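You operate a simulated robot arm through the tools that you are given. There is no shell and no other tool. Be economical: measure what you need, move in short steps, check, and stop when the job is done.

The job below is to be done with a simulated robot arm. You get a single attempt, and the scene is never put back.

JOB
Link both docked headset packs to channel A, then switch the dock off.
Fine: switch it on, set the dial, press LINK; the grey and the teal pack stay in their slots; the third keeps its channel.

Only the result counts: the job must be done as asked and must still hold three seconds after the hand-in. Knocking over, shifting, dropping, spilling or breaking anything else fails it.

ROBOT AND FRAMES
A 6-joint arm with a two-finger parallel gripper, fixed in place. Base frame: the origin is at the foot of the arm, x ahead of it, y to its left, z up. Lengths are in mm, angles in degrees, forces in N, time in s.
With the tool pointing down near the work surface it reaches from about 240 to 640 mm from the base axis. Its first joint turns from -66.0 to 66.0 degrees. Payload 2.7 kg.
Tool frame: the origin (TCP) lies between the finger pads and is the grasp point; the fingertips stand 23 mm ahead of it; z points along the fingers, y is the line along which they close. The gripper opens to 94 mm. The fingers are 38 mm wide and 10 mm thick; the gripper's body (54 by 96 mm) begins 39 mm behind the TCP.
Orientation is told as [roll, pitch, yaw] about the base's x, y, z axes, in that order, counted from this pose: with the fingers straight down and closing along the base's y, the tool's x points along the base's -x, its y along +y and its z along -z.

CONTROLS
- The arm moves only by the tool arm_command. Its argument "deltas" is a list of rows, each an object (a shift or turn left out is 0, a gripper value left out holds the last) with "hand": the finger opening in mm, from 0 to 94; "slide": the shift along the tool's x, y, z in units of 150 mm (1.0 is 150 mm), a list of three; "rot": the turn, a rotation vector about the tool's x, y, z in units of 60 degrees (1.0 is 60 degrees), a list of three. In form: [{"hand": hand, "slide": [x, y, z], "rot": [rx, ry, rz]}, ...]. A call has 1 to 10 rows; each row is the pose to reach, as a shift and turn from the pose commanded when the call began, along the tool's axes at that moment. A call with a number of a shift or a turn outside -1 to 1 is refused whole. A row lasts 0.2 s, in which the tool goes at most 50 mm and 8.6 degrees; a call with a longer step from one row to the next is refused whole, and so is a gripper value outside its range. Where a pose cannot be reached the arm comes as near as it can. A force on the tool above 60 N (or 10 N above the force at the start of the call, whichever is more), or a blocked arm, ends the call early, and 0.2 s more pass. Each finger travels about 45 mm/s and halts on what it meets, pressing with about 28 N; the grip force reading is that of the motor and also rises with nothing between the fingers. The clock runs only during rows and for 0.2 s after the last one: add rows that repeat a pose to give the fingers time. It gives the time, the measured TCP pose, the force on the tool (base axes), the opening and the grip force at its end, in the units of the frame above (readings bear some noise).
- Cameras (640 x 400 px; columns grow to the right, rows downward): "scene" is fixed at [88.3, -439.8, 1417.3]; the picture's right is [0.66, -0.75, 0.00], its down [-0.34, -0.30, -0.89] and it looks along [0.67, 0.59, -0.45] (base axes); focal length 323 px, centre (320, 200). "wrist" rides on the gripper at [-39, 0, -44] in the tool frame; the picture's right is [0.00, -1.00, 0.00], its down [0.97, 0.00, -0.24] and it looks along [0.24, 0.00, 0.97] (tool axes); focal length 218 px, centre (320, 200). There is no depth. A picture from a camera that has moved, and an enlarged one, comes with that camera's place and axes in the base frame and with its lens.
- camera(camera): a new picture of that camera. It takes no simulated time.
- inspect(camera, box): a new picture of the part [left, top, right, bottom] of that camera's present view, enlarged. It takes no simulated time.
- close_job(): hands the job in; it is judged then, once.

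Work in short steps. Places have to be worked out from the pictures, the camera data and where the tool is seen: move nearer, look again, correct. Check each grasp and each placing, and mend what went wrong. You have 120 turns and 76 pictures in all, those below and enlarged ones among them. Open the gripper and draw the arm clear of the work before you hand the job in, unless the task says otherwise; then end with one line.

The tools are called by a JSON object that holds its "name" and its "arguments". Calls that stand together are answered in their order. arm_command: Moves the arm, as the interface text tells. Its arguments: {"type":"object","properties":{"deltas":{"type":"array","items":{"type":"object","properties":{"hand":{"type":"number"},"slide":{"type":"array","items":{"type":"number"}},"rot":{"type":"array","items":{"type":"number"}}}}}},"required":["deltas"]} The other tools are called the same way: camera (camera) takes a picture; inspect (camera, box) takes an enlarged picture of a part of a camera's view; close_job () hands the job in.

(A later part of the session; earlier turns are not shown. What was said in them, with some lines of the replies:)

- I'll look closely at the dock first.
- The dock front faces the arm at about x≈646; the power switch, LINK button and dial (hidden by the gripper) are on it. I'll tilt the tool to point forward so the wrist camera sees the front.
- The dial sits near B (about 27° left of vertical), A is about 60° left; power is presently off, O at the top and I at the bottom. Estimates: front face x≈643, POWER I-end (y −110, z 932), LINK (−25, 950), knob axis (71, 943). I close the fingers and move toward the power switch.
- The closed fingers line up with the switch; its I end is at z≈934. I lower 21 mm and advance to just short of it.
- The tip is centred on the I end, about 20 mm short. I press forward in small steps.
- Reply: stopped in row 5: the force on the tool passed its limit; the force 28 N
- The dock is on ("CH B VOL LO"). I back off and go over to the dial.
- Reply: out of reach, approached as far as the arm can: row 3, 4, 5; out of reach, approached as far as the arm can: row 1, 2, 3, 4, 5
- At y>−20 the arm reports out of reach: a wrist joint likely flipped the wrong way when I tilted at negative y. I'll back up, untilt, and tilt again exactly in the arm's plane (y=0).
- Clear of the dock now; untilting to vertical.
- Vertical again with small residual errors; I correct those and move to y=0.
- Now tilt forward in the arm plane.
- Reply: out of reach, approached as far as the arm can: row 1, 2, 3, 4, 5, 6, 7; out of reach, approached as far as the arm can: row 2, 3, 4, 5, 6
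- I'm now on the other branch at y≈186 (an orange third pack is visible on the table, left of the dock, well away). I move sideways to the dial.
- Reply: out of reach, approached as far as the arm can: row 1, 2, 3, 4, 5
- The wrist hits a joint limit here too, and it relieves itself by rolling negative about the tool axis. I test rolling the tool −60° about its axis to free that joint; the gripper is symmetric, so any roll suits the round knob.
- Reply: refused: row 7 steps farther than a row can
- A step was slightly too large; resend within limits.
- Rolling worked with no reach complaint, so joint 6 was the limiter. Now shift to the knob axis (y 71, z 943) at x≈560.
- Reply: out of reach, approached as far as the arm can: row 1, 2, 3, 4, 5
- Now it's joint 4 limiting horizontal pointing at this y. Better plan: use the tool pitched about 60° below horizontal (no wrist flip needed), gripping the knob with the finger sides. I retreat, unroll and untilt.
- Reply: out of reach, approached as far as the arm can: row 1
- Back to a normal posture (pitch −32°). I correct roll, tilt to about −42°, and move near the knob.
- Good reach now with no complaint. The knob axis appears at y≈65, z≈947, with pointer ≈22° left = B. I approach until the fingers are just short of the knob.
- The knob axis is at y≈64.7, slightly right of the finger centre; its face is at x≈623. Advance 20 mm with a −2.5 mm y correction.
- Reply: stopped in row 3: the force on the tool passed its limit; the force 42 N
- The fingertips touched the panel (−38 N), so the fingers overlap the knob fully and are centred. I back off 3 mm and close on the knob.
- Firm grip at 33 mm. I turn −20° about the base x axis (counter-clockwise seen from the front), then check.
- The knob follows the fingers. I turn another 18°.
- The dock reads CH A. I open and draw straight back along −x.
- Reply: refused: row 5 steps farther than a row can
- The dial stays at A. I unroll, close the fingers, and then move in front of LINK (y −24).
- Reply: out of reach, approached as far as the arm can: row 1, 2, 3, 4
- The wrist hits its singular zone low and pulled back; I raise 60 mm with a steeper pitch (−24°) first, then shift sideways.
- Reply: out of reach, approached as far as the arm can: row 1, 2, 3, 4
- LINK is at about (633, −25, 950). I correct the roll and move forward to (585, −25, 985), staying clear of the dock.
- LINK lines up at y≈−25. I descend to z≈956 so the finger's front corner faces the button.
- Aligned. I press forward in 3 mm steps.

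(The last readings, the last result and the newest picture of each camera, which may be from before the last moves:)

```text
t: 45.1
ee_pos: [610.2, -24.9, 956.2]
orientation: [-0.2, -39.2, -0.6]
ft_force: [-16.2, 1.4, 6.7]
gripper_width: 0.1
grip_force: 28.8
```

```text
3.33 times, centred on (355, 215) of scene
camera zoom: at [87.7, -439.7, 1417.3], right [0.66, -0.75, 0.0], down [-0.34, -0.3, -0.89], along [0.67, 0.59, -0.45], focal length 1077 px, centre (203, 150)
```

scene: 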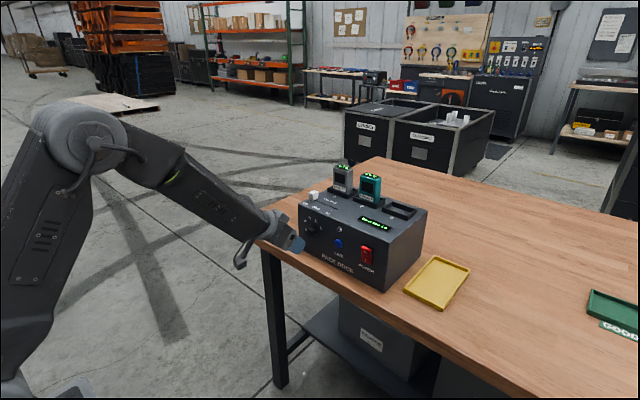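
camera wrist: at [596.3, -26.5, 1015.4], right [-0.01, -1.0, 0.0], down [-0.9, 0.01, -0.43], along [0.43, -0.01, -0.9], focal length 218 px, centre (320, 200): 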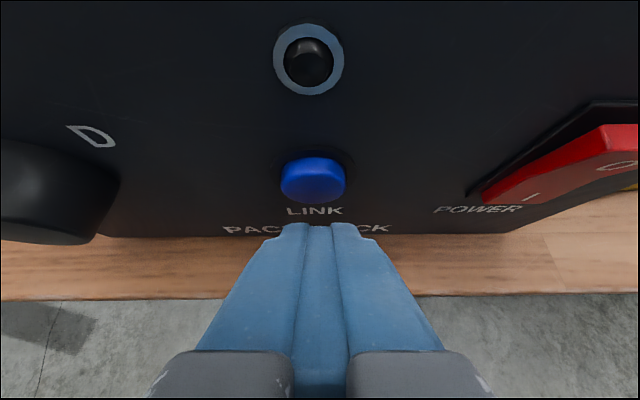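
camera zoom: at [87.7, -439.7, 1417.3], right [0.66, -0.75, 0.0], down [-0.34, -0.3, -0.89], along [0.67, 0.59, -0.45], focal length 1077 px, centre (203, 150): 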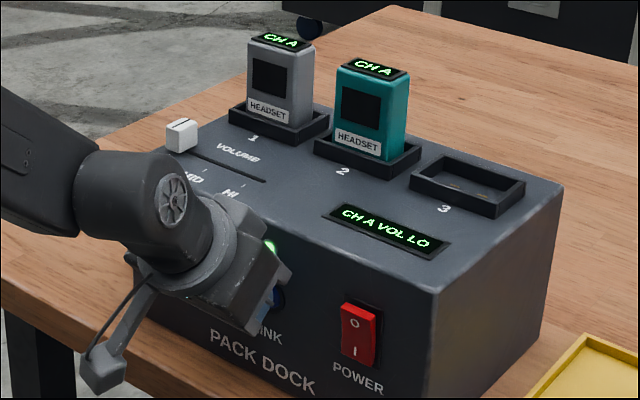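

Both packs now read CH A. I retreat and move across to the O end of the power switch (y −110, z ≈963).

{"name": "arm_command", "arguments": {"deltas": [{"slide": [0.08, 0, -0.065]}, {"slide": [0.155, 0, -0.127]}, {"slide": [0.1, -0.15, -0.194]}, {"slide": [0.1, -0.35, -0.194]}, {"slide": [0.1, -0.567, -0.194]}, {"slide": [0.1, -0.567, -0.194]}]}}

{"name": "camera", "arguments": {"camera": "wrist"}}

{"name": "inspect", "arguments": {"camera": "scene", "box": [285, 155, 425, 275]}}

```text
t: 46.5
ee_pos: [580.4, -111.3, 966.7]
orientation: [-0.2, -39.3, -0.6]
ft_force: [0.3, -0.2, -0.6]
gripper_width: 0.0
grip_force: 28.2
```

```text
36 pictures are left
camera wrist: at [583.1, -110.7, 1024.8], right [-0.01, -1.0, 0.0], down [-0.9, 0.01, -0.43], along [0.43, -0.01, -0.9], focal length 218 px, centre (320, 200)
```

wrist: 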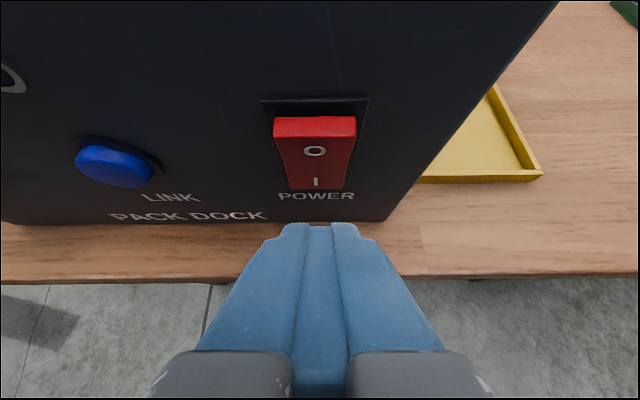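

```text
3.33 times, centred on (355, 215) of scene
camera zoom: at [88.3, -439.8, 1417.3], right [0.66, -0.75, 0.0], down [-0.34, -0.3, -0.89], along [0.67, 0.59, -0.45], focal length 1077 px, centre (203, 150)
```

zoom: 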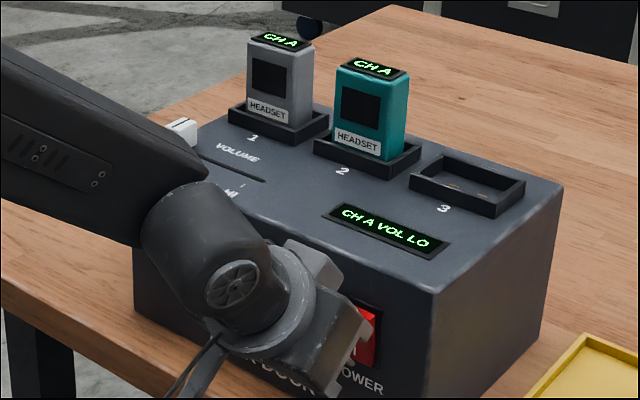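

Aligned with the O end (y −111, aiming z≈964). I press forward in small steps.

{"name": "arm_command", "arguments": {"deltas": [{"slide": [-0.033, 0.005, 0.0015]}, {"slide": [-0.054, 0.005, 0.018]}, {"slide": [-0.075, 0.005, 0.035]}, {"slide": [-0.095, 0.005, 0.052]}, {"slide": [-0.116, 0.005, 0.069]}, {"slide": [-0.136, 0.005, 0.086]}, {"slide": [-0.152, 0.005, 0.099]}, {"slide": [-0.167, 0.005, 0.112]}]}}

{"name": "inspect", "arguments": {"camera": "scene", "box": [285, 155, 425, 275]}}

```text
t: 48.2
ee_pos: [603.0, -109.9, 970.7]
orientation: [-0.2, -38.5, -0.4]
ft_force: [-30.5, 4.1, 14.8]
gripper_width: 0.0
grip_force: 27.8
stopped in row 8: the force on the tool passed its limit (the readings are from after the stop); the commanded pose is now the measured one
```

```text
3.33 times, centred on (355, 215) of scene
camera zoom: at [87.2, -439.6, 1417.4], right [0.66, -0.75, 0.0], down [-0.34, -0.3, -0.89], along [0.67, 0.59, -0.45], focal length 1077 px, centre (203, 150)
```

zoom: 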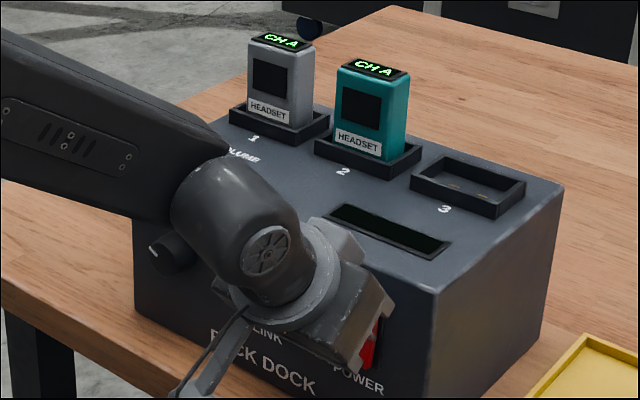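

The display is off and both packs read CH A. I draw back and up, then open the gripper.

{"name": "arm_command", "arguments": {"deltas": [{"slide": [0.08, 0, -0.065]}, {"slide": [0.2, 0, -0.17]}, {"slide": [0.2, 0, -0.4]}, {"slide": [0.2, 0, -0.65]}, {"slide": [0.2, 0, -0.85]}]}}

{"name": "arm_command", "arguments": {"deltas": [{"slide": [0, 0, -0.15], "hand": 94}, {"slide": [0, 0, -0.3]}, {"slide": [0, 0, -0.3]}, {"slide": [0, 0, -0.3]}, {"slide": [0, 0, -0.3]}, {"slide": [0, 0, -0.3]}]}}

{"name": "inspect", "arguments": {"camera": "scene", "box": [265, 145, 435, 295]}}

{"name": "camera", "arguments": {"camera": "wrist"}}

```text
t: 49.4
ee_pos: [500.9, -109.5, 1050.1]
orientation: [-0.1, -38.6, -0.6]
ft_force: [0.9, -0.2, -0.9]
gripper_width: 0.0
grip_force: 28.2
```

```text
t: 50.8
ee_pos: [473.9, -109.4, 1087.0]
orientation: [-0.1, -38.6, -0.5]
ft_force: [0.3, 0.1, 0.0]
gripper_width: 93.7
grip_force: 0.1
```

```text
2.67 times, centred on (350, 220) of scene
camera zoom: at [88.3, -439.8, 1417.3], right [0.66, -0.75, 0.0], down [-0.34, -0.3, -0.89], along [0.67, 0.59, -0.45], focal length 862 px, centre (240, 147)
```

zoom: 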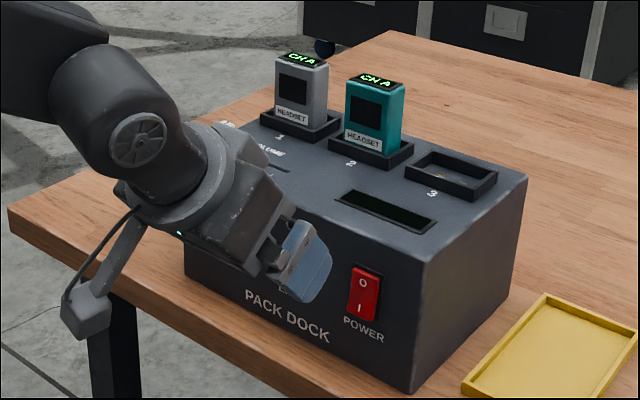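

```text
32 pictures are left
camera wrist: at [477.0, -109.4, 1146.1], right [-0.01, -1.0, 0.0], down [-0.91, 0.01, -0.42], along [0.42, -0.01, -0.91], focal length 218 px, centre (320, 200)
```

wrist: 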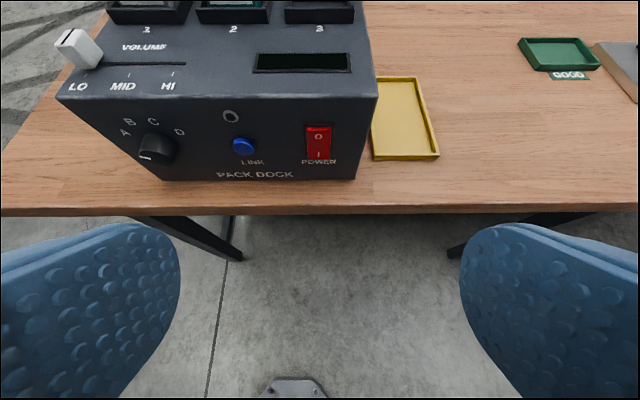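

The dock is off, both docked packs show CH A in their slots, the slider and trays haven't moved, and the arm is clear with the gripper open. I hand the job in.

{"name": "close_job", "arguments": {}}

```text
The job is handed in.
```

The grey and teal packs both read CH A in their slots, the dock is switched off, and I never touched or linked the orange third pack.
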